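You operate a simulated robot arm through the tools that you are given. There is no shell and no other tool. Be economical: measure what you need, move in short steps, check, and stop when the job is done.

The job below is to be done with a simulated robot arm. You get a single attempt, and the scene is never put back.

## Task
Change the air line over from the yellow hose to the green hose.
Fine: shut the red air valve and bleed the line to zero first; yellow end into the grey hose cup, green end into the green coupling; open the valve last and see 4 bar on the line gauge. Where these are worked on the way, their far stop is far enough and under half their travel is too little: red air valve.

Only the result counts: the job must be done as asked and must still hold three seconds after the hand-in. Knocking over, shifting, dropping, spilling or breaking anything else fails it.

## Robot
A 7-joint arm with a fingered hand on a trunk, on a base that drives. Base frame: it is fixed to the floor where the robot stands at the start and does not move with it; the origin is under the middle of the robot, x ahead of it, y to its left, z up. Units: m, rad, N and s.
With the tool pointing down near the work surface it reaches from about 0.1 to 0.7 m from the robot's upright axis, wherever it stands. Its first joint turns from -2.897 to 2.897 rad. Places, roughly: blue coupling [0.9, 0.4, 0.9]; blue regulator knob [0.7, 0.2, 0.7]; dusty grey air tank [0.8, 0.8, 1.1]; green coupling [1.1, 0.3, 0.9]; green hose end [1.25, 0.25, 1]; green release button [1.1, 0.3, 0.9]; grey hose cup [1.2, 0.3, 0.9]; line gauge [0.7, 0.2, 0.8]; orange bleed button [0.8, 0.2, 0.7]; red air valve [0.6, 0.2, 0.5]; red compressor switch [0.7, 0.5, 1]; wand lever [0.5, 0.5, 1]; yellow drain lever [0.7, 0.3, 0.9]. Payload 4 kg.
Tool frame: the origin (TCP) lies between the finger pads and is the grasp point; the fingertips stand 0.026 m ahead of it; z points along the fingers, y is the line along which they close. The gripper opens to 0.132 m. The gripper's body begins 0.073 m behind the TCP. The gripper is a hand of 4 fingers: y runs from the thumb to the fingers, the wrist lies at [0, 0, -0.239] in the tool frame.
Orientation is that of the tool frame in the base frame, as [roll, pitch, yaw] about the fixed x, y, z axes, in that order (R = Rz(yaw) Ry(pitch) Rx(roll)). With the fingers straight down and closing along the base's y, the tool's x points along the base's -x, its y along +y and its z along -z.

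## Interface
- The arm moves only by the tool nudge_tool. Its argument "rows" is a list of rows, each a list of 6 numbers: the shift along the tool's x, y, z in units of 100 mm (1.0 is 100 mm), then the turn, a rotation vector about the tool's x, y, z in units of 60 degrees (1.0 is 60 degrees). In form: [[dx, dy, dz, wx, wy, wz], ...]. A call has 1 to 8 rows; each row is the pose to reach, as a shift and turn from the pose commanded when the call began, along the tool's axes at that moment. A call with a number of a shift or a turn outside -1 to 1 is refused whole. Each row takes 0.2 s and may step no farther than 0.05 m and 0.15 rad from the row before; otherwise, the whole call is refused. A pose out of reach is approached as far as the arm can. The call stops where the force on the tool passes 90 N (or 10 N more than at its start, if that is more) or the arm is blocked; 0.2 s more then pass. In this call time passes only in rows, and 0.2 s behind the last. It gives the time, the measured TCP pose, the force on the tool (base axes), the opening and the grip force at its end, in the units of the frame above (readings bear some noise), with the torque about the TCP (base axes, N m) and any sound that the robot's microphone picked up.
- Cameras (640 x 400 px; columns grow to the right, rows downward): "scene" is now at [0.0166, 0.2101, 1.4093]; the picture's right is [0.57, -0.82, 0.00], its down [-0.56, -0.39, -0.74] and it looks along [0.60, 0.42, -0.68] (base axes); focal length 271 px, centre (320, 200). "wrist" rides on the gripper at [0.068, 0.002, -0.097] in the tool frame; the picture's right is [-0.03, 1.00, 0.00], its down [-0.82, -0.02, -0.58] and it looks along [-0.58, -0.01, 0.82] (tool axes); focal length 270 px, centre (320, 200). There is no depth. A picture from a camera that has moved, and an enlarged one, comes with that camera's place and axes in the base frame and with its lens. The place of the scene camera against the robot may be out by one fixed shift of up to 0.018 m in any direction.
- capture(camera): a new picture of that camera. It takes no simulated time.
- lift_body(by): slides the trunk up (or, below 0, down) by that many m; the arm and the scene camera ride with it, the base frame stays. It gives what a move gives, with no picture.
- steer(legs): drives the robot by 1 to 6 legs, each [ahead, turn to the left] in m and rad, along the robot's own axes; the way and the turn of a leg run together, so that a leg with both is an arc; at most 1.5 m and 3.142 rad a leg. The arm and the cameras ride along, it lands a little off, and it stops where it bumps. It gives what a move gives.
- curl_fingers(finger1, finger2, finger3, thumb_bend): sets how far each is bent, from 0 (flat) to 1 (curled in); at 0.3 the hand is open as for a grip, at 0.7 the pads meet at the TCP. One left out holds its place. A second passes; each finger stops where it meets its share of the squeeze, and holds until it gets a number again. It is the only way to open and close the hand. It gives what a move gives, with no picture; readings hold the bend of each and the force on the fingers (four entries, about 0 where the hand has none), thumb and palm.
- aim_head(pan, tilt): turns the head with the scene camera to pan (to the left, within 2.705 rad either way) and tilt (down, from -0.506 to 1.204), counted from straight ahead of the robot. It gives what a move gives.
- close_up(camera, box): a new picture of the part [left, top, right, bottom] of that camera's present view, enlarged. It takes no simulated time.
- close_job(): hands the job in; it is judged then, once.

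Go step by step. Nothing tells you exact positions but the pictures and the camera data: compare them with the known pose of the tool, close in by small moves and look again before you grip or let go. The budget is 120 turns and 78 pictures, counting those below and the enlarged ones. Unless the task says otherwise, let go and move clear before handing in, and close with one line.

The tools are called after ">>>" as name(argument=value, ...) on one line, values as JSON. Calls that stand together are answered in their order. nudge_tool: Moves the arm, as the interface text tells. Its arguments: {"type":"object","properties":{"rows":{"type":"array","items":{"type":"array","items":{"type":"number"}}}},"required":["rows"]} The other tools are called the same way: lift_body (by) slides the trunk up or down; curl_fingers (finger1, finger2, finger3, thumb_bend) moves the fingers one by one; steer (legs) drives the base; aim_head (pan, tilt) turns the head that bears the scene camera; capture (camera) takes a picture; close_up (camera, box) takes an enlarged picture of a part of a camera's view; close_job () hands the job in.

At the start:

```text
clock: 0.0
position: [0.4643, 0.1588, 1.1986]
tool_rot: [3.141, 0.0, 3.141]
wrist_force: [0.8, 0.7, 0.8]
torque: [-0.02, 0.04, -0.01]
width: 0.1318
grip_force: 0.1
shape: jaw
bend: [0.3, 0.3, 0.3, 0.3]
finger forces: [0.1, 0.1, 0.0, 0.1, 0.0, 0.1]
trunk travel left (down, up): [-0.374, 0.216]
robot x, y, heading: [0.0013, 0.0262, 0.011]
head pan, tilt: [0.604, 0.744]
```

scene: 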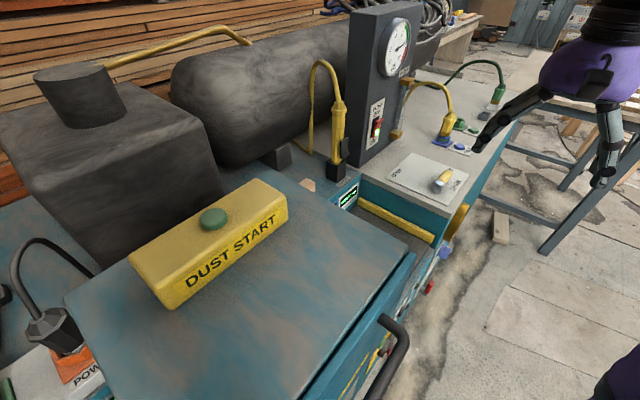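
wrist: 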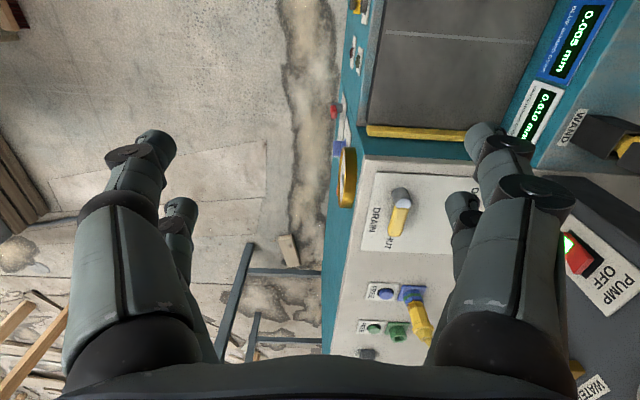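

I see the bench to the robot's left, with its controls on the side facing -y, and the hoses, couplings and hose cup on top. First I'll aim the head for a closer look at the couplings and the front face.

>>> close_up(camera="scene", box=[340, 40, 540, 260])

>>> close_up(camera="wrist", box=[280, 60, 500, 380])

```text
1.82 times, centred on (440, 150) of scene
camera zoom: at [0.0166, 0.2101, 1.4093], right [0.57, -0.82, 0.0], down [-0.56, -0.39, -0.74], along [0.6, 0.42, -0.68], focal length 492 px, centre (102, 291)
```

zoom: 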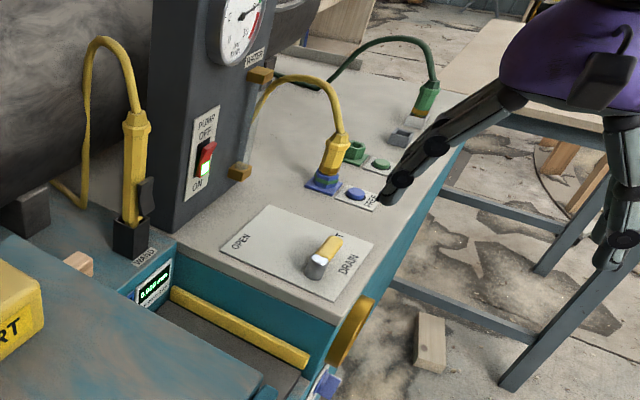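

```text
1.25 times, centred on (390, 220) of wrist
camera zoom: at [0.396, 0.1598, 1.2965], right [0.03, 1.0, 0.0], down [0.82, -0.02, 0.58], along [0.58, -0.01, -0.82], focal length 338 px, centre (232, 175)
```

zoom: 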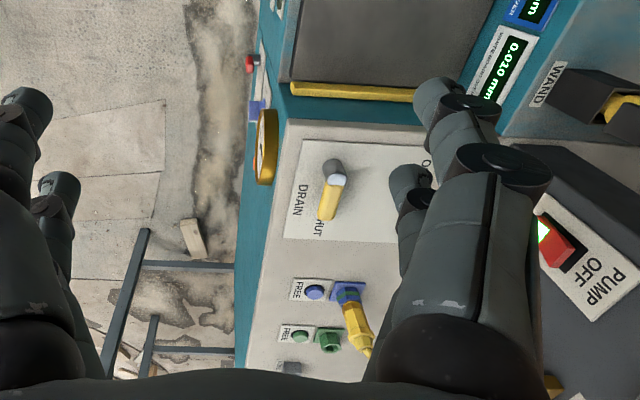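

The yellow hose is plugged into the blue coupling, and the green hose end stands at the far end near the grey cup. Next I'll check the free floor, to find a place to stand in front of the bench's face.

>>> aim_head(pan=-0.3, tilt=0.6)

>>> capture(camera="scene")

```text
clock: 1.2
position: [0.4644, 0.1577, 1.1988]
tool_rot: [3.141, 0.002, 3.141]
wrist_force: [-0.4, -0.5, -0.7]
torque: [0.0, -0.01, -0.03]
width: 0.1321
grip_force: 0.1
shape: jaw
bend: [0.3, 0.3, 0.3, 0.3]
finger forces: [0.0, 0.0, 0.0, 0.1, 0.0, 0.0]
trunk travel left (down, up): [-0.374, 0.216]
robot x, y, heading: [0.0006, 0.0255, 0.003]
head pan, tilt: [-0.3, 0.6]
```

```text
73 pictures are left
camera scene: at [0.033, 0.137, 1.4217], right [-0.29, -0.96, 0.0], down [-0.54, 0.16, -0.82], along [0.79, -0.24, -0.57], focal length 271 px, centre (320, 200)
```

scene: 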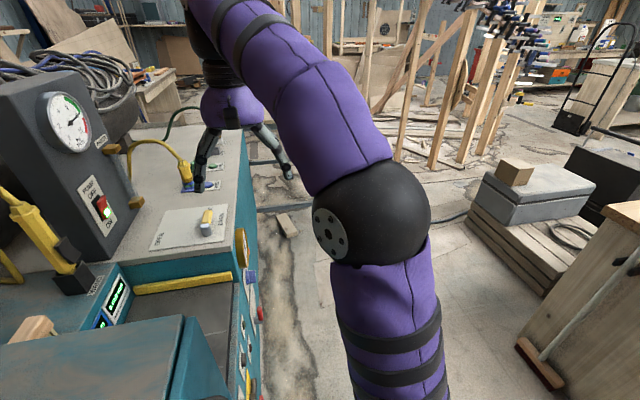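

The floor in front of the bench face is clear. I'll drive to about (0.75, -0.45) and turn to face the bench.

>>> steer(legs=[[0, -0.56], [0.9, 0], [0, 2.13]])

>>> aim_head(pan=0.0, tilt=0.75)

>>> capture(camera="scene")

>>> capture(camera="wrist")

```text
clock: 2.8
position: [0.4833, 0.0147, 1.1986]
tool_rot: [-3.141, 0.0, 2.839]
wrist_force: [0.1, -0.5, 0.3]
torque: [0.03, -0.03, -0.03]
width: 0.1318
grip_force: 0.1
shape: jaw
bend: [0.3, 0.3, 0.3, 0.3]
finger forces: [0.0, 0.1, 0.0, 0.1, 0.1, 0.0]
trunk travel left (down, up): [-0.374, 0.216]
robot x, y, heading: [0.0052, 0.0247, -0.29]
head pan, tilt: [-0.3, 0.6]
stopped in leg 1: the robot was blocked; the commanded pose is now the measured one
```

```text
clock: 3.6
position: [0.4843, 0.0151, 1.198]
tool_rot: [3.14, 0.0, 2.839]
wrist_force: [0.6, -0.4, -0.3]
torque: [0.01, 0.02, 0.0]
width: 0.132
grip_force: 0.0
shape: jaw
bend: [0.3, 0.3, 0.3, 0.3]
finger forces: [0.1, 0.0, 0.0, 0.1, 0.0, 0.1]
trunk travel left (down, up): [-0.374, 0.216]
robot x, y, heading: [0.003, 0.0315, -0.289]
head pan, tilt: [0.0, 0.75]
```

```text
72 pictures are left
camera scene: at [0.0755, 0.1497, 1.4088], right [-0.29, -0.96, 0.0], down [-0.65, 0.2, -0.73], along [0.7, -0.21, -0.68], focal length 271 px, centre (320, 200)
```

scene: 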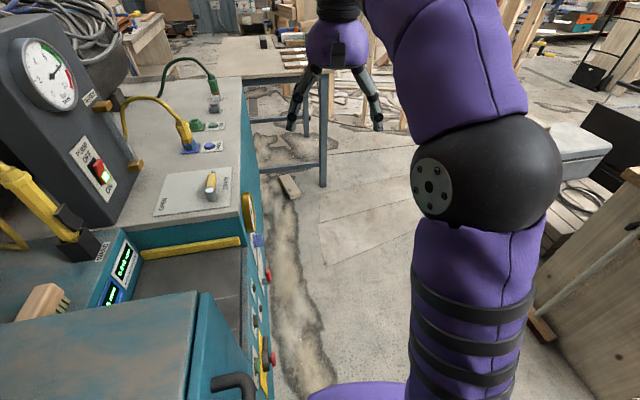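

```text
71 pictures are left
camera wrist: at [0.4188, 0.0364, 1.2966], right [0.32, 0.95, 0.0], down [0.77, -0.26, 0.58], along [0.55, -0.19, -0.82], focal length 270 px, centre (320, 200)
```

wrist: 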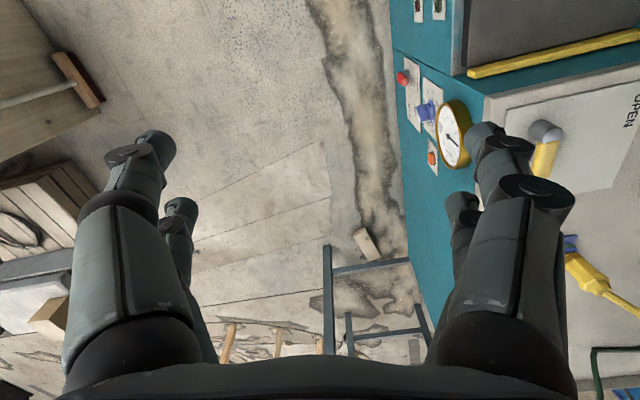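

The turn was blocked, probably by the rear corner against the bench. I'll drive ahead a bit along the present heading to get clear and then turn.

>>> steer(legs=[[0.3, 0], [0, -0.5], [0.55, 0], [0, 2.36]])

>>> capture(camera="scene")

```text
clock: 6.8
position: [0.7478, -0.2139, 1.1998]
tool_rot: [-3.141, 0.0, 2.54]
wrist_force: [-1.0, 0.9, 0.5]
torque: [-0.04, -0.02, -0.03]
width: 0.1319
grip_force: 0.1
shape: jaw
bend: [0.3, 0.3, 0.3, 0.3]
finger forces: [0.0, 0.1, 0.0, 0.0, 0.0, 0.0]
trunk travel left (down, up): [-0.374, 0.216]
robot x, y, heading: [0.2942, -0.0633, -0.495]
head pan, tilt: [0.0, 0.75]
stopped in leg 2: the robot was blocked; the commanded pose is now the measured one
```

```text
70 pictures are left
camera scene: at [0.3932, 0.0476, 1.4087], right [-0.47, -0.88, 0.0], down [-0.6, 0.32, -0.73], along [0.64, -0.35, -0.68], focal length 271 px, centre (320, 200)
```

scene: 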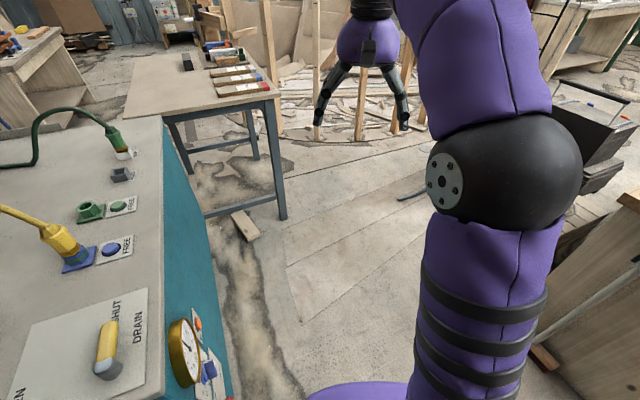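

Still blocked at the rear. I'll go further ahead and turn again.

>>> steer(legs=[[0.3, 0], [0, -0.4], [0.25, 0]])

```text
clock: 11.6
position: [1.0728, -0.7166, 1.1992]
tool_rot: [3.141, 0.001, 2.141]
wrist_force: [-0.8, -0.1, -0.6]
torque: [-0.01, 0.02, 0.0]
width: 0.132
grip_force: 0.0
shape: jaw
bend: [0.3, 0.3, 0.3, 0.3]
finger forces: [0.0, 0.0, 0.0, 0.1, 0.0, 0.0]
trunk travel left (down, up): [-0.374, 0.216]
robot x, y, heading: [0.7152, -0.3964, -0.895]
head pan, tilt: [0.0, 0.75]
```

Clear now. Turning left to face the bench.

>>> steer(legs=[[0.05, 0], [0, 2.466]])

>>> capture(camera="scene")

>>> capture(camera="wrist")

```text
clock: 18.9
position: [0.6746, 0.0385, 1.1981]
tool_rot: [-3.141, 0.001, -1.705]
wrist_force: [0.0, -0.8, -0.3]
torque: [-0.03, 0.03, 0.01]
width: 0.1322
grip_force: 0.1
shape: jaw
bend: [0.3, 0.3, 0.3, 0.3]
finger forces: [0.0, 0.0, 0.1, 0.0, 0.0, 0.0]
trunk travel left (down, up): [-0.374, 0.216]
robot x, y, heading: [0.7415, -0.438, 1.544]
head pan, tilt: [0.0, 0.75]
```

```text
69 pictures are left
camera scene: at [0.5986, -0.4249, 1.4088], right [1.0, -0.03, 0.0], down [-0.02, -0.68, -0.73], along [0.02, 0.73, -0.68], focal length 271 px, centre (320, 200)
```

scene: 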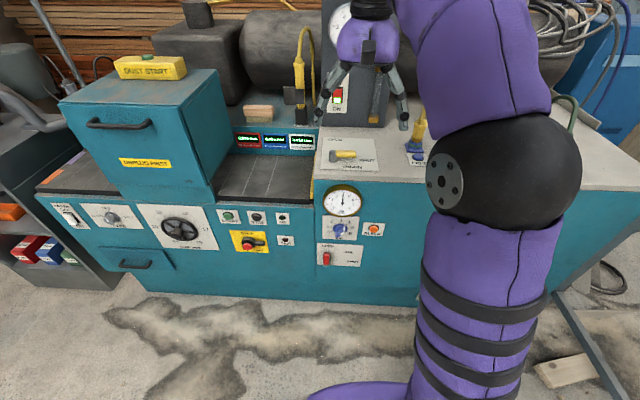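

```text
68 pictures are left
camera wrist: at [0.6629, -0.0286, 1.2966], right [-0.99, 0.16, 0.0], down [0.13, 0.81, 0.58], along [0.09, 0.57, -0.82], focal length 270 px, centre (320, 200)
```

wrist: 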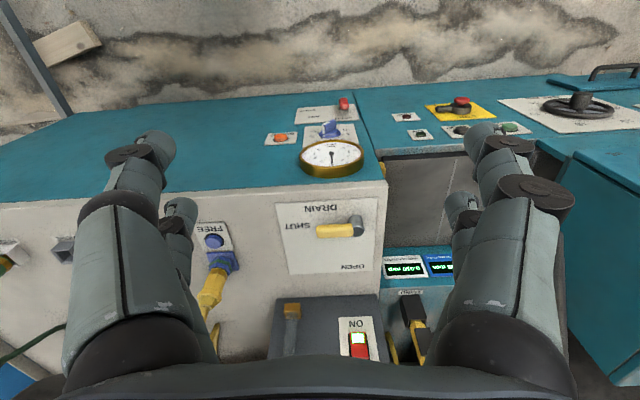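

The controls are in view. I'll zoom in on the gauge, knob, bleed button and air valve.

>>> close_up(camera="scene", box=[300, 170, 412, 282])

>>> close_up(camera="wrist", box=[180, 80, 400, 300])

```text
3.57 times, centred on (356, 226) of scene
camera zoom: at [0.5986, -0.4249, 1.4088], right [1.0, -0.03, 0.0], down [-0.02, -0.68, -0.73], along [0.02, 0.73, -0.68], focal length 967 px, centre (191, 107)
```

zoom: 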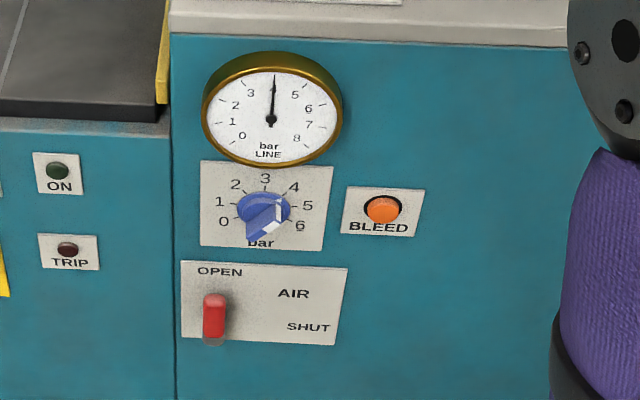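

```text
1.82 times, centred on (290, 190) of wrist
camera zoom: at [0.6629, -0.0286, 1.2966], right [-0.99, 0.16, 0.0], down [0.13, 0.81, 0.58], along [0.09, 0.57, -0.82], focal length 491 px, centre (374, 218)
```

zoom: 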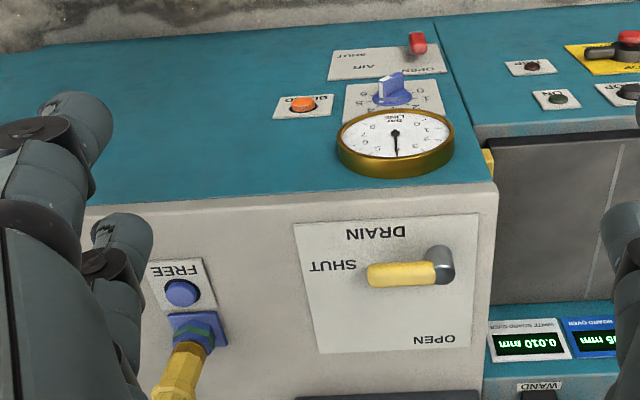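

The line gauge reads about 4 bar, the valve lever points to OPEN and SHUT is to its right. I'll take tight zooms to work out the valve lever's shape.

>>> close_up(camera="scene", box=[318, 232, 366, 268])

>>> close_up(camera="wrist", box=[285, 85, 365, 145])

```text
11.11 times, centred on (342, 250) of scene
camera zoom: at [0.5986, -0.4249, 1.4088], right [1.0, -0.03, 0.0], down [-0.02, -0.68, -0.73], along [0.02, 0.73, -0.68], focal length 3008 px, centre (76, -356)
```

zoom: 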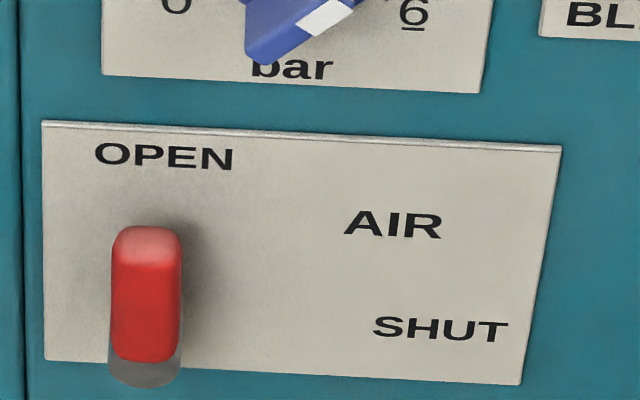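

```text
6.67 times, centred on (325, 115) of wrist
camera zoom: at [0.6629, -0.0286, 1.2966], right [-0.99, 0.16, 0.0], down [0.13, 0.81, 0.58], along [0.09, 0.57, -0.82], focal length 1802 px, centre (287, 767)
```

zoom: 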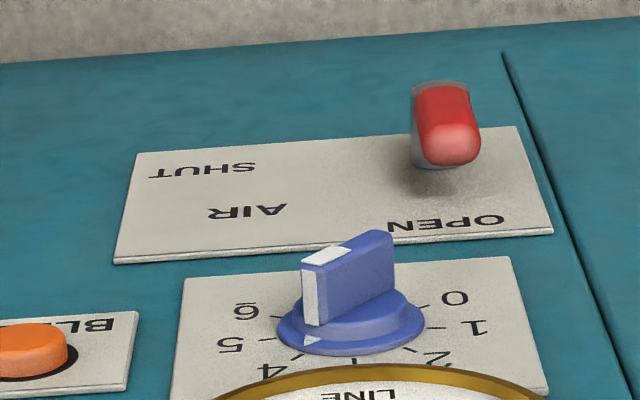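

The lever's hub is near (0.63, 0.21, 0.46) and its tip near (0.63, 0.19, 0.55), on a panel at y≈0.222. The bleed button is near (0.80, 0.21, 0.67). I'll lower the trunk, close the fingers into a pusher and tilt the hand to point at the panel.

>>> lift_body(by=-0.3)

>>> curl_fingers(finger1=0.7, finger2=0.7, finger3=0.7, thumb_bend=0.7)

>>> nudge_tool(rows=[[0.3, 0, 0, 0, 0, -0.128], [0.6, 0, 0, 0, -0.14, -0.128], [0.9, 0, 0, 0, -0.28, -0.128], [1, 0, 0, 0, -0.42, -0.128], [1, 0, 0, 0, -0.56, -0.128], [1, 0, 0, 0, -0.7, -0.128], [1, 0, 0, 0, -0.84, -0.128], [1, 0, 0, 0, -0.97, -0.128]])

```text
clock: 21.9
position: [0.674, 0.0383, 0.9003]
tool_rot: [3.14, 0.0, -1.704]
wrist_force: [0.3, -1.2, 0.8]
torque: [-0.02, 0.01, 0.03]
width: 0.1323
grip_force: 0.1
shape: jaw
bend: [0.3, 0.3, 0.3, 0.3]
finger forces: [0.0, 0.0, 0.0, 0.0, 0.0, 0.1]
trunk travel left (down, up): [-0.074, 0.516]
robot x, y, heading: [0.7447, -0.4343, 1.544]
head pan, tilt: [0.0, 0.75]
```

```text
clock: 22.9
position: [0.6748, 0.0392, 0.8988]
tool_rot: [3.141, 0.0, -1.706]
wrist_force: [-0.3, 0.4, 0.1]
torque: [-0.02, 0.02, 0.02]
width: 0.0017
grip_force: 0.1
shape: fingers
bend: [0.7, 0.7, 0.7, 0.7]
finger forces: [0.0, 0.0, 0.0, 0.0, 0.0, 0.0]
trunk travel left (down, up): [-0.074, 0.516]
robot x, y, heading: [0.7443, -0.4356, 1.544]
head pan, tilt: [0.0, 0.75]
```

```text
clock: 24.6
position: [0.6534, -0.0163, 0.8404]
tool_rot: [-3.026, 0.747, -1.497]
wrist_force: [0.5, -0.8, 0.3]
torque: [0.01, 0.02, -0.04]
width: 0.0014
grip_force: 0.1
shape: fingers
bend: [0.7, 0.7, 0.7, 0.7]
finger forces: [0.1, 0.0, 0.0, 0.1, 0.0, 0.0]
trunk travel left (down, up): [-0.074, 0.516]
robot x, y, heading: [0.7455, -0.4379, 1.547]
head pan, tilt: [0.0, 0.75]
stopped in row 8: the arm was blocked; the commanded pose is now the measured one
```

The arm was blocked partway through the tilt, so I'll look at why.

>>> aim_head(pan=0.0, tilt=0.9)

>>> capture(camera="scene")

```text
clock: 25.3
position: [0.6536, -0.017, 0.8393]
tool_rot: [-3.023, 0.743, -1.496]
wrist_force: [0.7, -0.2, -0.3]
torque: [0.04, 0.0, 0.03]
width: 0.0014
grip_force: 0.1
shape: fingers
bend: [0.7, 0.7, 0.7, 0.7]
finger forces: [0.1, 0.0, 0.0, 0.0, 0.1, 0.0]
trunk travel left (down, up): [-0.074, 0.516]
robot x, y, heading: [0.7423, -0.4398, 1.545]
head pan, tilt: [0.0, 0.901]
```

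```text
63 pictures are left
camera scene: at [0.5984, -0.4334, 1.1011], right [1.0, -0.03, 0.0], down [-0.02, -0.78, -0.62], along [0.02, 0.62, -0.78], focal length 271 px, centre (320, 200)
```

scene: 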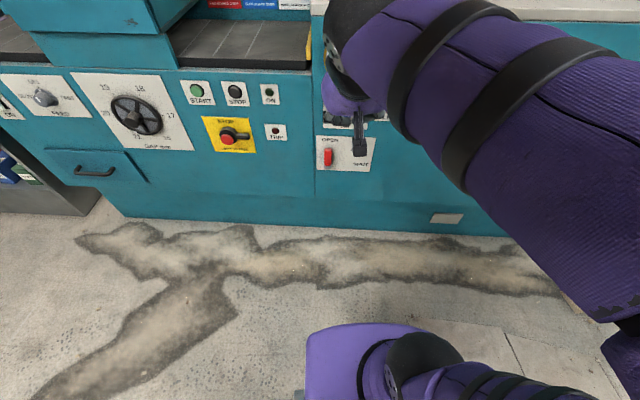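

The bench isn't in the way, so this looks like a wrist joint limit. I'll bring the hand lower first and then keep tilting.

>>> nudge_tool(rows=[[0.29, 0.04, 0.32, 0, 0, 0], [0.59, 0.07, 0.63, 0, 0, 0], [0.88, 0.11, 0.95, 0, 0, 0]])

>>> nudge_tool(rows=[[0.29, 0.04, 0.32, 0, 0, 0], [0.59, 0.07, 0.63, 0, 0, 0], [0.68, 0.08, 0.73, 0, -0.14, 0], [0.68, 0.08, 0.73, 0, -0.28, 0], [0.68, 0.08, 0.73, 0, -0.42, 0]])

```text
clock: 26.1
position: [0.6534, -0.0142, 0.7108]
tool_rot: [-3.026, 0.755, -1.496]
wrist_force: [-0.2, -0.5, 0.6]
torque: [0.03, -0.01, -0.02]
width: 0.0015
grip_force: 0.1
shape: fingers
bend: [0.7, 0.7, 0.7, 0.7]
finger forces: [0.0, 0.0, 0.0, 0.0, 0.0, 0.0]
trunk travel left (down, up): [-0.074, 0.516]
robot x, y, heading: [0.7429, -0.4348, 1.544]
head pan, tilt: [0.0, 0.901]
```

```text
clock: 27.3
position: [0.6028, 0.0505, 0.6445]
tool_rot: [-2.918, 1.187, -1.367]
wrist_force: [0.5, -0.3, -0.5]
torque: [-0.03, -0.03, -0.04]
width: 0.001
grip_force: 0.0
shape: fingers
bend: [0.7, 0.7, 0.7, 0.7]
finger forces: [0.0, 0.0, 0.0, 0.1, 0.0, 0.0]
out of reach, approached as far as the arm can: row 3, 4, 5
trunk travel left (down, up): [-0.074, 0.516]
robot x, y, heading: [0.7409, -0.4344, 1.545]
head pan, tilt: [0.0, 0.901]
```

The hand now points forward, about 21° below horizontal, which is good enough. I'll move it to the left of the lever, still clear of the panel, and look.

>>> nudge_tool(rows=[[0.22, 0.17, 0.26, 0, 0, 0], [0.44, 0.34, 0.53, 0, 0, 0], [0.665, 0.509, 0.797, 0, 0, 0]])

>>> capture(camera="wrist")

>>> capture(camera="scene")

```text
clock: 28.1
position: [0.561, 0.0989, 0.549]
tool_rot: [-2.915, 1.187, -1.365]
wrist_force: [-0.1, -0.2, -0.1]
torque: [-0.01, 0.04, 0.0]
width: 0.0013
grip_force: 0.0
shape: fingers
bend: [0.7, 0.7, 0.7, 0.7]
finger forces: [0.0, 0.0, 0.1, 0.0, 0.0, 0.0]
trunk travel left (down, up): [-0.074, 0.516]
robot x, y, heading: [0.7404, -0.4371, 1.545]
head pan, tilt: [0.0, 0.901]
```

```text
62 pictures are left
camera wrist: at [0.5611, -0.0159, 0.5219], right [-1.0, 0.01, -0.06], down [-0.06, -0.24, 0.97], along [0.0, 0.97, 0.24], focal length 270 px, centre (320, 200)
```

wrist: 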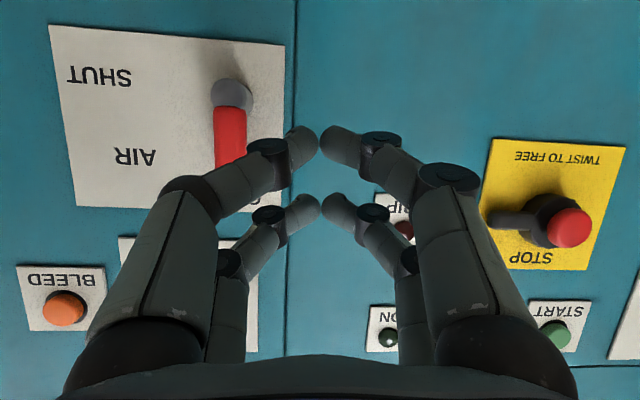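

```text
61 pictures are left
camera scene: at [0.5985, -0.4326, 1.097], right [1.0, -0.03, 0.0], down [-0.02, -0.78, -0.62], along [0.02, 0.62, -0.78], focal length 271 px, centre (320, 200)
```

scene: 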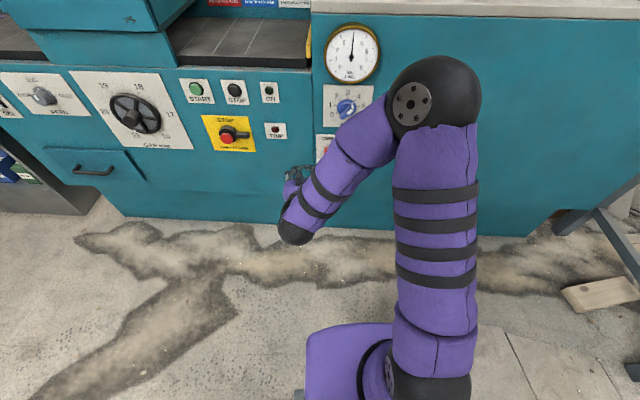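

The wrist view is clear: the lever's hub is near (0.628, ~0.2, 0.495), with the bar pointing up. I'll slide the fingertips in to the left of the bar.

>>> nudge_tool(rows=[[-0.143, -0.082, 0.395, 0, 0, 0], [-0.286, -0.165, 0.791, 0, 0, 0]])

>>> capture(camera="wrist")

```text
clock: 28.7
position: [0.5772, 0.1828, 0.5485]
tool_rot: [-2.914, 1.187, -1.364]
wrist_force: [-0.9, 0.4, -0.3]
torque: [-0.03, -0.02, -0.01]
width: 0.0011
grip_force: 0.1
shape: fingers
bend: [0.7, 0.7, 0.7, 0.7]
finger forces: [0.0, 0.1, 0.1, 0.0, 0.0, 0.1]
trunk travel left (down, up): [-0.074, 0.516]
robot x, y, heading: [0.7437, -0.4349, 1.541]
head pan, tilt: [0.0, 0.901]
```

```text
60 pictures are left
camera wrist: at [0.5768, 0.0664, 0.5203], right [-1.0, 0.01, -0.06], down [-0.06, -0.24, 0.97], along [0.0, 0.97, 0.24], focal length 270 px, centre (320, 200)
```

wrist: 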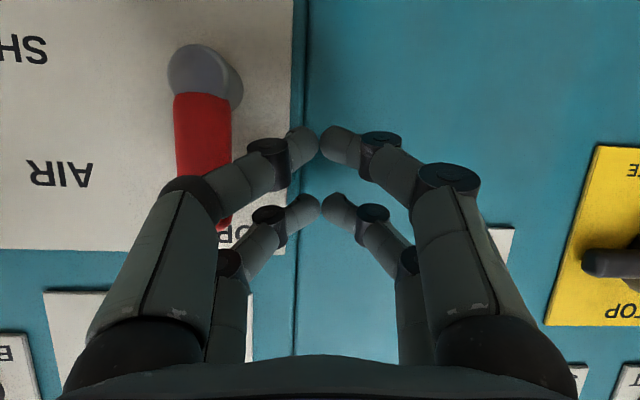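

The fingers are beside the bar with nothing touching. I'll sweep the lever right along its arc.

>>> nudge_tool(rows=[[-0.01, -0.28, 0, 0, 0, 0], [-0.06, -0.587, -0.02, 0, 0, 0], [0.03, -0.83, 0.015, 0, 0, 0]])

>>> capture(camera="wrist")

```text
clock: 29.5
position: [0.6621, 0.1808, 0.5528]
tool_rot: [-2.913, 1.185, -1.364]
wrist_force: [-0.8, -0.4, 1.0]
torque: [-0.02, -0.03, -0.02]
width: 0.0013
grip_force: 0.0
shape: fingers
bend: [0.7, 0.7, 0.7, 0.7]
finger forces: [0.0, 0.0, 0.0, 0.1, 0.3, 0.0]
trunk travel left (down, up): [-0.074, 0.516]
robot x, y, heading: [0.7441, -0.4372, 1.542]
head pan, tilt: [0.0, 0.901]
```

```text
59 pictures are left
camera wrist: at [0.6615, 0.0648, 0.5243], right [-1.0, 0.01, -0.06], down [-0.06, -0.24, 0.97], along [0.0, 0.97, 0.24], focal length 270 px, centre (320, 200)
```

wrist: 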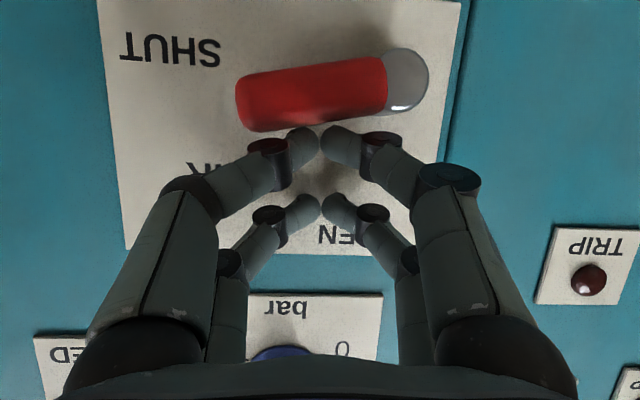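

The lever is almost at SHUT. I'll push it down the last bit to its stop.

>>> nudge_tool(rows=[[0.12, -0.05, 0.045, 0, 0, 0], [0.24, -0.1, 0.095, 0, 0, 0], [0.33, -0.1, 0.125, 0, 0, 0]])

>>> capture(camera="wrist")

```text
clock: 30.4
position: [0.6648, 0.1859, 0.54]
tool_rot: [-2.876, 1.242, -1.315]
wrist_force: [-3.5, -32.5, 31.8]
torque: [0.52, 0.26, 0.0]
width: 0.0
grip_force: 31.6
shape: fingers
bend: [0.75, 0.72, 0.73, 0.7]
finger forces: [30.4, 12.1, 17.5, 0.0, 2.8, 0.0]
trunk travel left (down, up): [-0.074, 0.516]
robot x, y, heading: [0.7449, -0.4378, 1.549]
head pan, tilt: [0.0, 0.901]
stopped in row 3: the force on the tool passed its limit at 94 N (the readings are from after the stop); the commanded pose is now the measured one
```

```text
58 pictures are left
camera wrist: at [0.6667, 0.0717, 0.5059], right [-1.0, 0.0, -0.06], down [-0.06, -0.29, 0.95], along [-0.01, 0.96, 0.29], focal length 270 px, centre (320, 200)
```

wrist: 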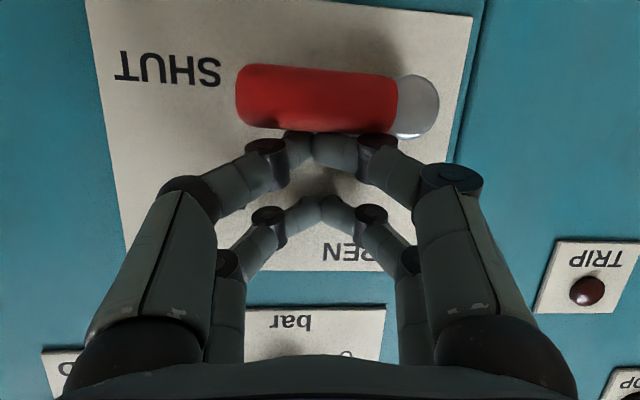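

The lever is at its stop at SHUT. I'll back off and swing over in front of the bleed button.

>>> nudge_tool(rows=[[-0.095, -0.01, -0.19, 0, 0, 0], [0, -0.01, -0.63, 0, 0, 0], [0, -0.02, -0.97, 0, 0, 0]])

>>> nudge_tool(rows=[[-0.19, -0.32, -0.065, 0, 0, 0], [-0.39, -0.64, -0.13, 0, 0, 0], [-0.589, -0.956, -0.197, 0, 0, 0]])

>>> nudge_tool(rows=[[-0.2, -0.22, -0.06, 0, 0, 0], [-0.4, -0.46, -0.13, 0, 0, 0]])

>>> capture(camera="wrist")

>>> capture(camera="scene")

```text
clock: 31.2
position: [0.6642, 0.1079, 0.5688]
tool_rot: [-2.889, 1.23, -1.331]
wrist_force: [0.1, 0.1, -0.3]
torque: [0.0, 0.0, 0.01]
width: 0.0008
grip_force: 0.0
shape: fingers
bend: [0.7, 0.7, 0.7, 0.7]
finger forces: [0.0, 0.0, 0.0, 0.0, 0.0, 0.0]
out of reach, approached as far as the arm can: row 3
trunk travel left (down, up): [-0.074, 0.516]
robot x, y, heading: [0.7386, -0.4398, 1.542]
head pan, tilt: [0.0, 0.901]
```

```text
clock: 32.0
position: [0.7489, 0.1112, 0.6369]
tool_rot: [-2.891, 1.227, -1.326]
wrist_force: [5.8, -1.0, 0.8]
torque: [-0.04, 0.2, 0.61]
width: 0.0011
grip_force: 0.0
shape: fingers
bend: [0.7, 0.7, 0.7, 0.7]
finger forces: [0.0, 0.1, 0.1, 0.1, 0.0, 0.0]
out of reach, approached as far as the arm can: row 1, 2
trunk travel left (down, up): [-0.074, 0.516]
robot x, y, heading: [0.7454, -0.4366, 1.543]
head pan, tilt: [0.0, 0.901]
```

```text
clock: 32.6
position: [0.7938, 0.1093, 0.6817]
tool_rot: [-2.884, 1.228, -1.325]
wrist_force: [-0.9, 0.2, -0.1]
torque: [-0.02, 0.02, 0.01]
width: 0.0009
grip_force: 0.0
shape: fingers
bend: [0.7, 0.7, 0.7, 0.7]
finger forces: [0.0, 0.0, 0.1, 0.0, 0.0, 0.0]
trunk travel left (down, up): [-0.074, 0.516]
robot x, y, heading: [0.7454, -0.4392, 1.547]
head pan, tilt: [0.0, 0.901]
```

```text
57 pictures are left
camera wrist: at [0.7948, -0.005, 0.6489], right [-1.0, 0.01, -0.06], down [-0.06, -0.28, 0.96], along [-0.01, 0.96, 0.28], focal length 270 px, centre (320, 200)
```

wrist: 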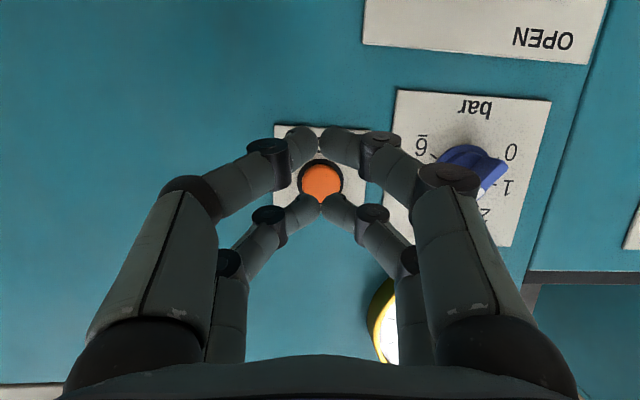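

```text
56 pictures are left
camera scene: at [0.5981, -0.4325, 1.0969], right [1.0, -0.02, 0.0], down [-0.02, -0.78, -0.62], along [0.02, 0.62, -0.78], focal length 271 px, centre (320, 200)
```

scene: 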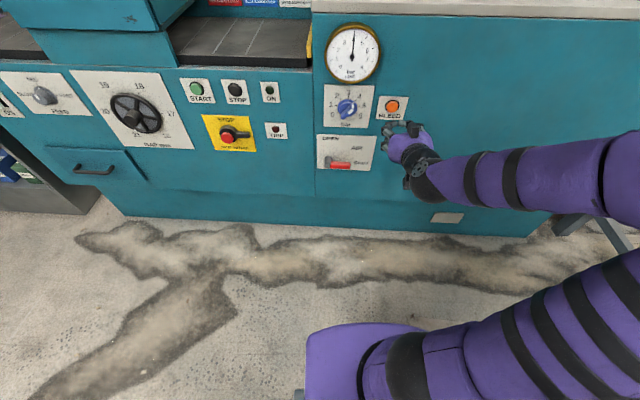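

The valve reads SHUT and the gauge still shows 4. The bleed button is near (0.793, 0.205, 0.695). I'll raise the hand so the lower finger pair faces it and come in close.

>>> nudge_tool(rows=[[-0.341, -0.03, -0.112, 0, 0, 0], [-0.466, -0.03, 0.268, 0, 0, 0], [-0.544, -0.03, 0.505, 0, 0, 0]])

>>> capture(camera="wrist")

```text
clock: 33.4
position: [0.7942, 0.1744, 0.7163]
tool_rot: [-2.886, 1.229, -1.329]
wrist_force: [0.5, -19.2, 1.2]
torque: [0.13, 0.0, -0.02]
width: 0.0004
grip_force: 11.1
shape: fingers
bend: [0.7, 0.71, 0.71, 0.7]
finger forces: [0.0, 8.2, 11.4, 0.0, 2.3, 0.1]
trunk travel left (down, up): [-0.074, 0.516]
robot x, y, heading: [0.7423, -0.4324, 1.551]
head pan, tilt: [0.0, 0.901]
heard: click
```

```text
55 pictures are left
camera wrist: at [0.7951, 0.0612, 0.6834], right [-1.0, 0.01, -0.06], down [-0.06, -0.28, 0.96], along [-0.01, 0.96, 0.28], focal length 270 px, centre (320, 200)
```

wrist: 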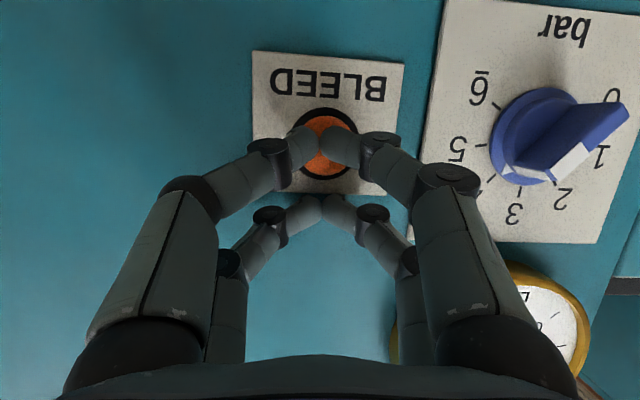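

I heard a click and the button is pressed. Checking the gauge and the knob setting.

>>> close_up(camera="scene", box=[300, 10, 428, 138])

```text
3.12 times, centred on (364, 74) of scene
camera zoom: at [0.5984, -0.4338, 1.097], right [1.0, -0.02, 0.0], down [-0.02, -0.78, -0.62], along [0.02, 0.62, -0.78], focal length 846 px, centre (182, 594)
```

zoom: 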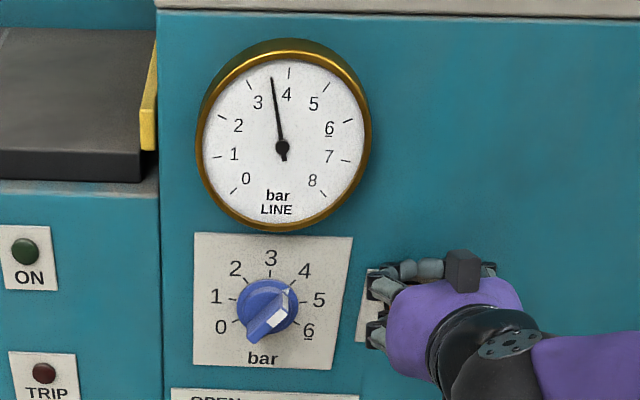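

The gauge is falling and the knob still points at 4. I'll hold the button down.

>>> nudge_tool(rows=[[0, 0, 0.02, 0, 0, 0], [0, 0, 0.02, 0, 0, 0], [0, 0, 0.02, 0, 0, 0], [0, 0, 0.02, 0, 0, 0], [0, 0, 0.02, 0, 0, 0], [0, 0, 0.02, 0, 0, 0], [0, 0, 0.02, 0, 0, 0], [0, 0, 0.02, 0, 0, 0]])

>>> nudge_tool(rows=[[0, 0, 0, 0, 0, 0], [0, 0, 0, 0, 0, 0], [0, 0, 0, 0, 0, 0], [0, 0, 0, 0, 0, 0], [0, 0, 0, 0, 0, 0], [0, 0, 0, 0, 0, 0], [0, 0, 0, 0, 0, 0], [0, 0, 0, 0, 0, 0]])

>>> close_up(camera="scene", box=[300, 10, 428, 138])

```text
clock: 35.2
position: [0.7951, 0.177, 0.7169]
tool_rot: [-2.885, 1.23, -1.329]
wrist_force: [0.5, -33.3, -8.7]
torque: [0.12, -0.03, 0.03]
width: 0.0006
grip_force: 18.6
shape: fingers
bend: [0.7, 0.72, 0.72, 0.7]
finger forces: [0.1, 15.9, 17.9, 0.0, 3.4, 0.1]
trunk travel left (down, up): [-0.074, 0.516]
robot x, y, heading: [0.7449, -0.4391, 1.545]
head pan, tilt: [0.0, 0.901]
```

```text
clock: 37.0
position: [0.7945, 0.1763, 0.7162]
tool_rot: [-2.886, 1.228, -1.329]
wrist_force: [0.3, -32.9, -9.2]
torque: [0.09, 0.01, -0.02]
width: 0.0003
grip_force: 17.9
shape: fingers
bend: [0.7, 0.72, 0.72, 0.7]
finger forces: [0.0, 15.3, 17.5, 0.0, 3.4, 0.0]
trunk travel left (down, up): [-0.074, 0.516]
robot x, y, heading: [0.7481, -0.4354, 1.542]
head pan, tilt: [0.0, 0.901]
```

```text
3.12 times, centred on (364, 74) of scene
camera zoom: at [0.5985, -0.4342, 1.0969], right [1.0, -0.02, 0.0], down [-0.02, -0.78, -0.62], along [0.01, 0.62, -0.78], focal length 846 px, centre (182, 594)
```

zoom: 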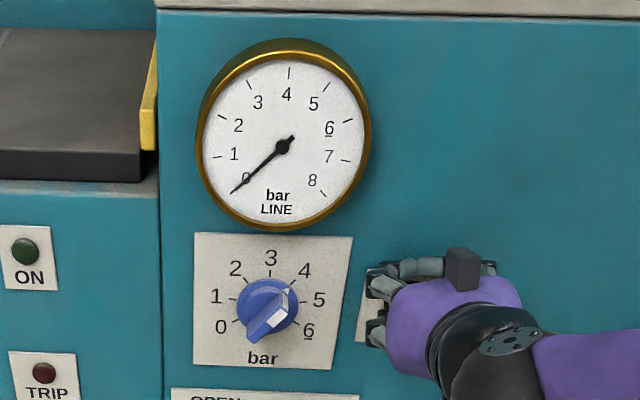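

The line is at zero. I'll back off the button, raise the trunk and turn the hand back down.

>>> nudge_tool(rows=[[0.1, 0, -0.35, 0, 0, 0], [0.25, 0, -0.76, 0, 0, 0]])

>>> lift_body(by=0.4)

>>> nudge_tool(rows=[[0, 0, 0, 0, 0.14, 0], [0, 0, 0, 0, 0.28, 0], [0, 0, 0, 0, 0.42, 0], [0, 0, 0, 0, 0.56, 0], [0, 0, 0, 0, 0.7, 0], [0, 0, 0, 0, 0.84, 0], [0, 0, 0, 0, 0.98, 0]])

>>> aim_head(pan=-0.4, tilt=0.7)

>>> capture(camera="scene")

```text
clock: 37.6
position: [0.7954, 0.0991, 0.7192]
tool_rot: [-2.882, 1.231, -1.328]
wrist_force: [-0.3, 0.4, 0.0]
torque: [0.02, 0.03, -0.05]
width: 0.0006
grip_force: 0.0
shape: fingers
bend: [0.7, 0.7, 0.7, 0.7]
finger forces: [0.0, 0.0, 0.0, 0.0, 0.0, 0.1]
trunk travel left (down, up): [-0.074, 0.516]
robot x, y, heading: [0.7428, -0.4366, 1.546]
head pan, tilt: [0.0, 0.901]
```

```text
clock: 41.4
position: [0.7965, 0.099, 1.1186]
tool_rot: [-2.888, 1.23, -1.33]
wrist_force: [0.5, 0.9, -0.7]
torque: [-0.01, 0.01, 0.01]
width: 0.0005
grip_force: 0.1
shape: fingers
bend: [0.7, 0.7, 0.7, 0.7]
finger forces: [0.0, 0.1, 0.0, 0.0, 0.0, 0.1]
trunk travel left (down, up): [-0.474, 0.116]
robot x, y, heading: [0.74, -0.437, 1.547]
head pan, tilt: [0.0, 0.901]
```

```text
clock: 43.0
position: [0.7943, 0.0988, 1.1188]
tool_rot: [-3.055, 0.212, -1.551]
wrist_force: [-0.4, -0.1, 0.2]
torque: [0.01, 0.01, -0.02]
width: 0.0008
grip_force: 0.0
shape: fingers
bend: [0.7, 0.7, 0.7, 0.7]
finger forces: [0.0, 0.1, 0.0, 0.0, 0.0, 0.0]
trunk travel left (down, up): [-0.474, 0.116]
robot x, y, heading: [0.7445, -0.4349, 1.55]
head pan, tilt: [0.0, 0.901]
```

```text
clock: 43.9
position: [0.7972, 0.099, 1.1181]
tool_rot: [-3.056, 0.215, -1.551]
wrist_force: [-0.4, 1.1, 0.4]
torque: [-0.03, 0.03, 0.03]
width: 0.0007
grip_force: 0.1
shape: fingers
bend: [0.7, 0.7, 0.7, 0.7]
finger forces: [0.1, 0.1, 0.0, 0.0, 0.0, 0.0]
trunk travel left (down, up): [-0.474, 0.116]
robot x, y, heading: [0.7473, -0.4352, 1.548]
head pan, tilt: [-0.4, 0.7]
```

```text
52 pictures are left
camera scene: at [0.6314, -0.4304, 1.513], right [0.91, -0.41, 0.0], down [-0.26, -0.59, -0.76], along [0.31, 0.7, -0.64], focal length 271 px, centre (320, 200)
```

scene: 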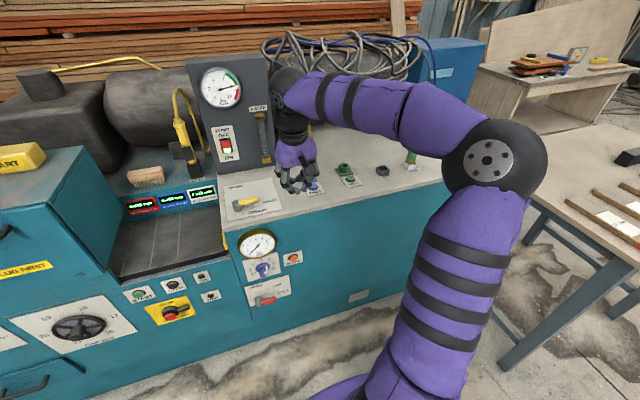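

The bench top is at about z 0.88. The couplings are too far away from here, so I'll raise the trunk, shift right to x≈1.05 and then move closer to the bench.

>>> lift_body(by=0.11)

>>> steer(legs=[[0, -1.55], [0.3, 0], [0, 1.57]])

>>> aim_head(pan=0.0, tilt=0.75)

>>> capture(camera="scene")

>>> capture(camera="wrist")

```text
clock: 45.3
position: [0.7955, 0.0989, 1.2279]
tool_rot: [-3.057, 0.214, -1.554]
wrist_force: [0.6, 0.4, -0.4]
torque: [-0.01, 0.0, 0.0]
width: 0.0009
grip_force: 0.1
shape: fingers
bend: [0.7, 0.7, 0.7, 0.7]
finger forces: [0.1, 0.0, 0.0, 0.0, 0.1, 0.0]
trunk travel left (down, up): [-0.584, 0.006]
robot x, y, heading: [0.7465, -0.4367, 1.546]
head pan, tilt: [-0.4, 0.7]
```

```text
clock: 55.6
position: [1.0976, 0.1015, 1.2283]
tool_rot: [-3.056, 0.213, -1.567]
wrist_force: [-0.4, -0.4, 0.1]
torque: [-0.03, -0.03, 0.02]
width: 0.0009
grip_force: 0.1
shape: fingers
bend: [0.7, 0.7, 0.7, 0.7]
finger forces: [0.0, 0.0, 0.0, 0.1, 0.1, 0.1]
trunk travel left (down, up): [-0.584, 0.006]
robot x, y, heading: [1.0361, -0.4325, 1.537]
head pan, tilt: [-0.4, 0.7]
```

```text
clock: 56.4
position: [1.0969, 0.1025, 1.2278]
tool_rot: [-3.058, 0.213, -1.567]
wrist_force: [0.3, -0.2, 0.2]
torque: [0.01, -0.02, -0.02]
width: 0.0007
grip_force: 0.0
shape: fingers
bend: [0.7, 0.7, 0.7, 0.7]
finger forces: [0.0, 0.0, 0.0, 0.1, 0.0, 0.1]
trunk travel left (down, up): [-0.584, 0.006]
robot x, y, heading: [1.0367, -0.4334, 1.536]
head pan, tilt: [0.0, 0.75]
```

```text
51 pictures are left
camera scene: at [0.8929, -0.4188, 1.6188], right [1.0, -0.04, 0.0], down [-0.03, -0.68, -0.73], along [0.03, 0.73, -0.68], focal length 271 px, centre (320, 200)
```

scene: 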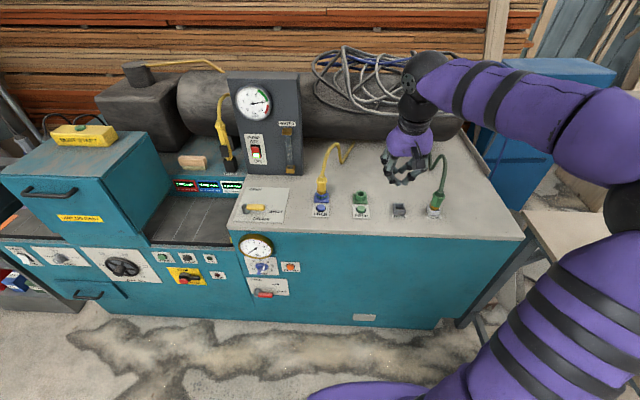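

```text
50 pictures are left
camera wrist: at [1.0875, 0.0145, 1.3086], right [-1.0, 0.04, -0.08], down [-0.03, 0.68, 0.74], along [0.08, 0.74, -0.67], focal length 270 px, centre (320, 200)
```

wrist: 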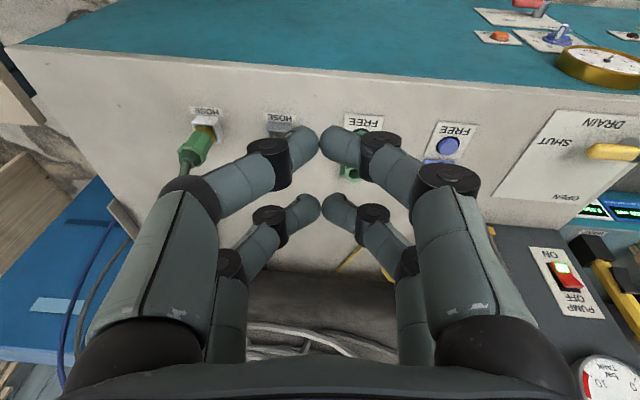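

There are two "HOSE" cups: one holds the green end and the grey one is empty. I'll zoom in on the couplings.

>>> close_up(camera="scene", box=[300, 130, 460, 230])

>>> close_up(camera="wrist", box=[150, 80, 310, 200])

```text
4.00 times, centred on (380, 180) of scene
camera zoom: at [0.8929, -0.4188, 1.6188], right [1.0, -0.04, 0.0], down [-0.03, -0.68, -0.73], along [0.03, 0.73, -0.68], focal length 1083 px, centre (80, 280)
```

zoom: 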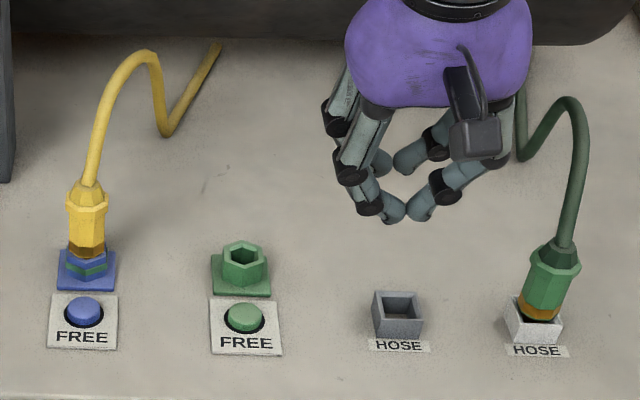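

```text
3.33 times, centred on (230, 140) of wrist
camera zoom: at [1.0875, 0.0145, 1.3086], right [-1.0, 0.04, -0.08], down [-0.03, 0.68, 0.74], along [0.08, 0.74, -0.67], focal length 901 px, centre (620, 400)
```

zoom: 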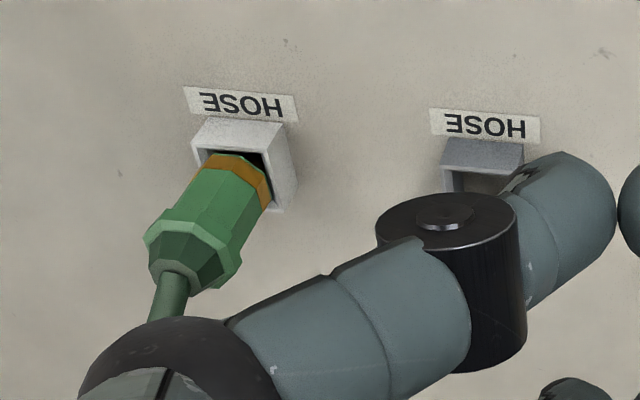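

The yellow plug is in the blue coupling, the green coupling and grey cup are empty, and the green plug rests in a white cup. I'll drive 0.2 m closer to bring them all within reach, then open the hand for a clear view.

>>> steer(legs=[[0.2, 0.03]])

>>> curl_fingers(finger1=0.3, finger2=0.3, finger3=0.3, thumb_bend=0.3)

>>> capture(camera="wrist")

```text
clock: 58.0
position: [1.0843, 0.3059, 1.2285]
tool_rot: [-3.056, 0.211, -1.535]
wrist_force: [0.5, -0.7, -0.7]
torque: [-0.03, 0.04, 0.02]
width: 0.001
grip_force: 0.1
shape: fingers
bend: [0.7, 0.7, 0.7, 0.7]
finger forces: [0.0, 0.0, 0.0, 0.0, 0.0, 0.1]
trunk travel left (down, up): [-0.584, 0.006]
robot x, y, heading: [1.0452, -0.2329, 1.568]
head pan, tilt: [0.0, 0.75]
```

```text
clock: 59.0
position: [1.0838, 0.3055, 1.228]
tool_rot: [-3.055, 0.214, -1.533]
wrist_force: [0.4, -0.8, 0.7]
torque: [-0.01, -0.03, -0.03]
width: 0.1322
grip_force: 0.1
shape: fingers
bend: [0.3, 0.3, 0.3, 0.3]
finger forces: [0.0, 0.1, 0.0, 0.0, 0.1, 0.0]
trunk travel left (down, up): [-0.584, 0.006]
robot x, y, heading: [1.0403, -0.2337, 1.566]
head pan, tilt: [0.0, 0.75]
```

```text
47 pictures are left
camera wrist: at [1.0772, 0.2172, 1.3086], right [-1.0, 0.01, -0.08], down [-0.05, 0.67, 0.74], along [0.06, 0.74, -0.67], focal length 270 px, centre (320, 200)
```

wrist: 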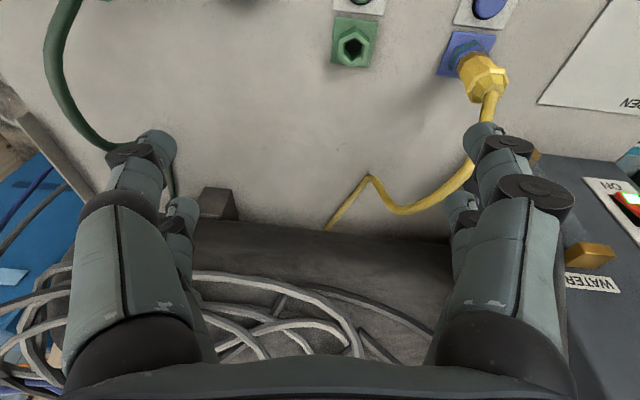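

Estimated places: blue coupling ≈(0.908, 0.359), its FREE button ≈(0.90, 0.307) and green coupling ≈(1.063, 0.349). I'll straighten the hand to point down and close the fingers again for pressing.

>>> nudge_tool(rows=[[0, 0, 0, -0.04, 0.1, 0.018], [0, 0, 0, -0.083, 0.203, 0.036]])

>>> curl_fingers(finger1=0.7, finger2=0.7, finger3=0.7, thumb_bend=0.7)

>>> nudge_tool(rows=[[0, 0.46, 0, 0, 0, 0], [0, 0.92, 0, 0, 0, 0]])

>>> nudge_tool(rows=[[0, 0.46, 0, 0, 0, 0], [0, 0.92, 0, 0, 0, 0]])

>>> capture(camera="wrist")

```text
clock: 59.6
position: [1.0837, 0.3052, 1.2279]
tool_rot: [3.135, 0.001, -1.581]
wrist_force: [0.9, -0.1, 0.4]
torque: [-0.01, -0.02, 0.01]
width: 0.1327
grip_force: 0.0
shape: fingers
bend: [0.3, 0.3, 0.3, 0.3]
finger forces: [0.0, 0.0, 0.0, 0.0, 0.0, 0.0]
trunk travel left (down, up): [-0.584, 0.006]
robot x, y, heading: [1.0402, -0.2324, 1.564]
head pan, tilt: [0.0, 0.75]
```

```text
clock: 60.6
position: [1.0844, 0.3051, 1.2287]
tool_rot: [3.137, 0.001, -1.58]
wrist_force: [0.1, 1.0, 0.0]
torque: [-0.04, 0.0, 0.02]
width: 0.0015
grip_force: 0.0
shape: fingers
bend: [0.7, 0.7, 0.7, 0.7]
finger forces: [0.1, 0.0, 0.1, 0.0, 0.1, 0.1]
trunk travel left (down, up): [-0.584, 0.006]
robot x, y, heading: [1.0427, -0.2256, 1.566]
head pan, tilt: [0.0, 0.75]
```

```text
clock: 61.2
position: [0.9903, 0.3035, 1.2304]
tool_rot: [3.136, 0.001, -1.58]
wrist_force: [0.4, 0.7, -0.3]
torque: [-0.02, -0.02, 0.0]
width: 0.0013
grip_force: 0.1
shape: fingers
bend: [0.7, 0.7, 0.7, 0.7]
finger forces: [0.0, 0.0, 0.1, 0.0, 0.1, 0.0]
trunk travel left (down, up): [-0.584, 0.006]
robot x, y, heading: [1.0393, -0.2255, 1.562]
head pan, tilt: [0.0, 0.75]
```

```text
clock: 61.8
position: [0.8985, 0.3067, 1.2302]
tool_rot: [3.136, 0.003, -1.583]
wrist_force: [-0.4, 0.0, -0.1]
torque: [0.01, -0.03, -0.02]
width: 0.0013
grip_force: 0.1
shape: fingers
bend: [0.7, 0.7, 0.7, 0.7]
finger forces: [0.0, 0.0, 0.1, 0.1, 0.1, 0.0]
trunk travel left (down, up): [-0.584, 0.006]
robot x, y, heading: [1.046, -0.2301, 1.561]
head pan, tilt: [0.0, 0.75]
```

```text
46 pictures are left
camera wrist: at [0.8969, 0.2372, 1.3279], right [-1.0, 0.04, 0.01], down [0.03, 0.81, 0.58], along [0.02, 0.58, -0.82], focal length 270 px, centre (320, 200)
```

wrist: 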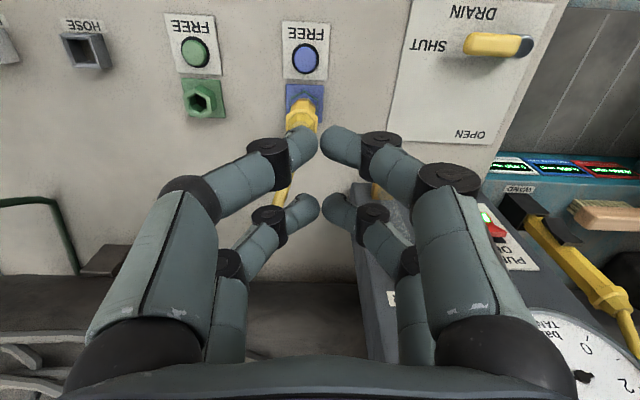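

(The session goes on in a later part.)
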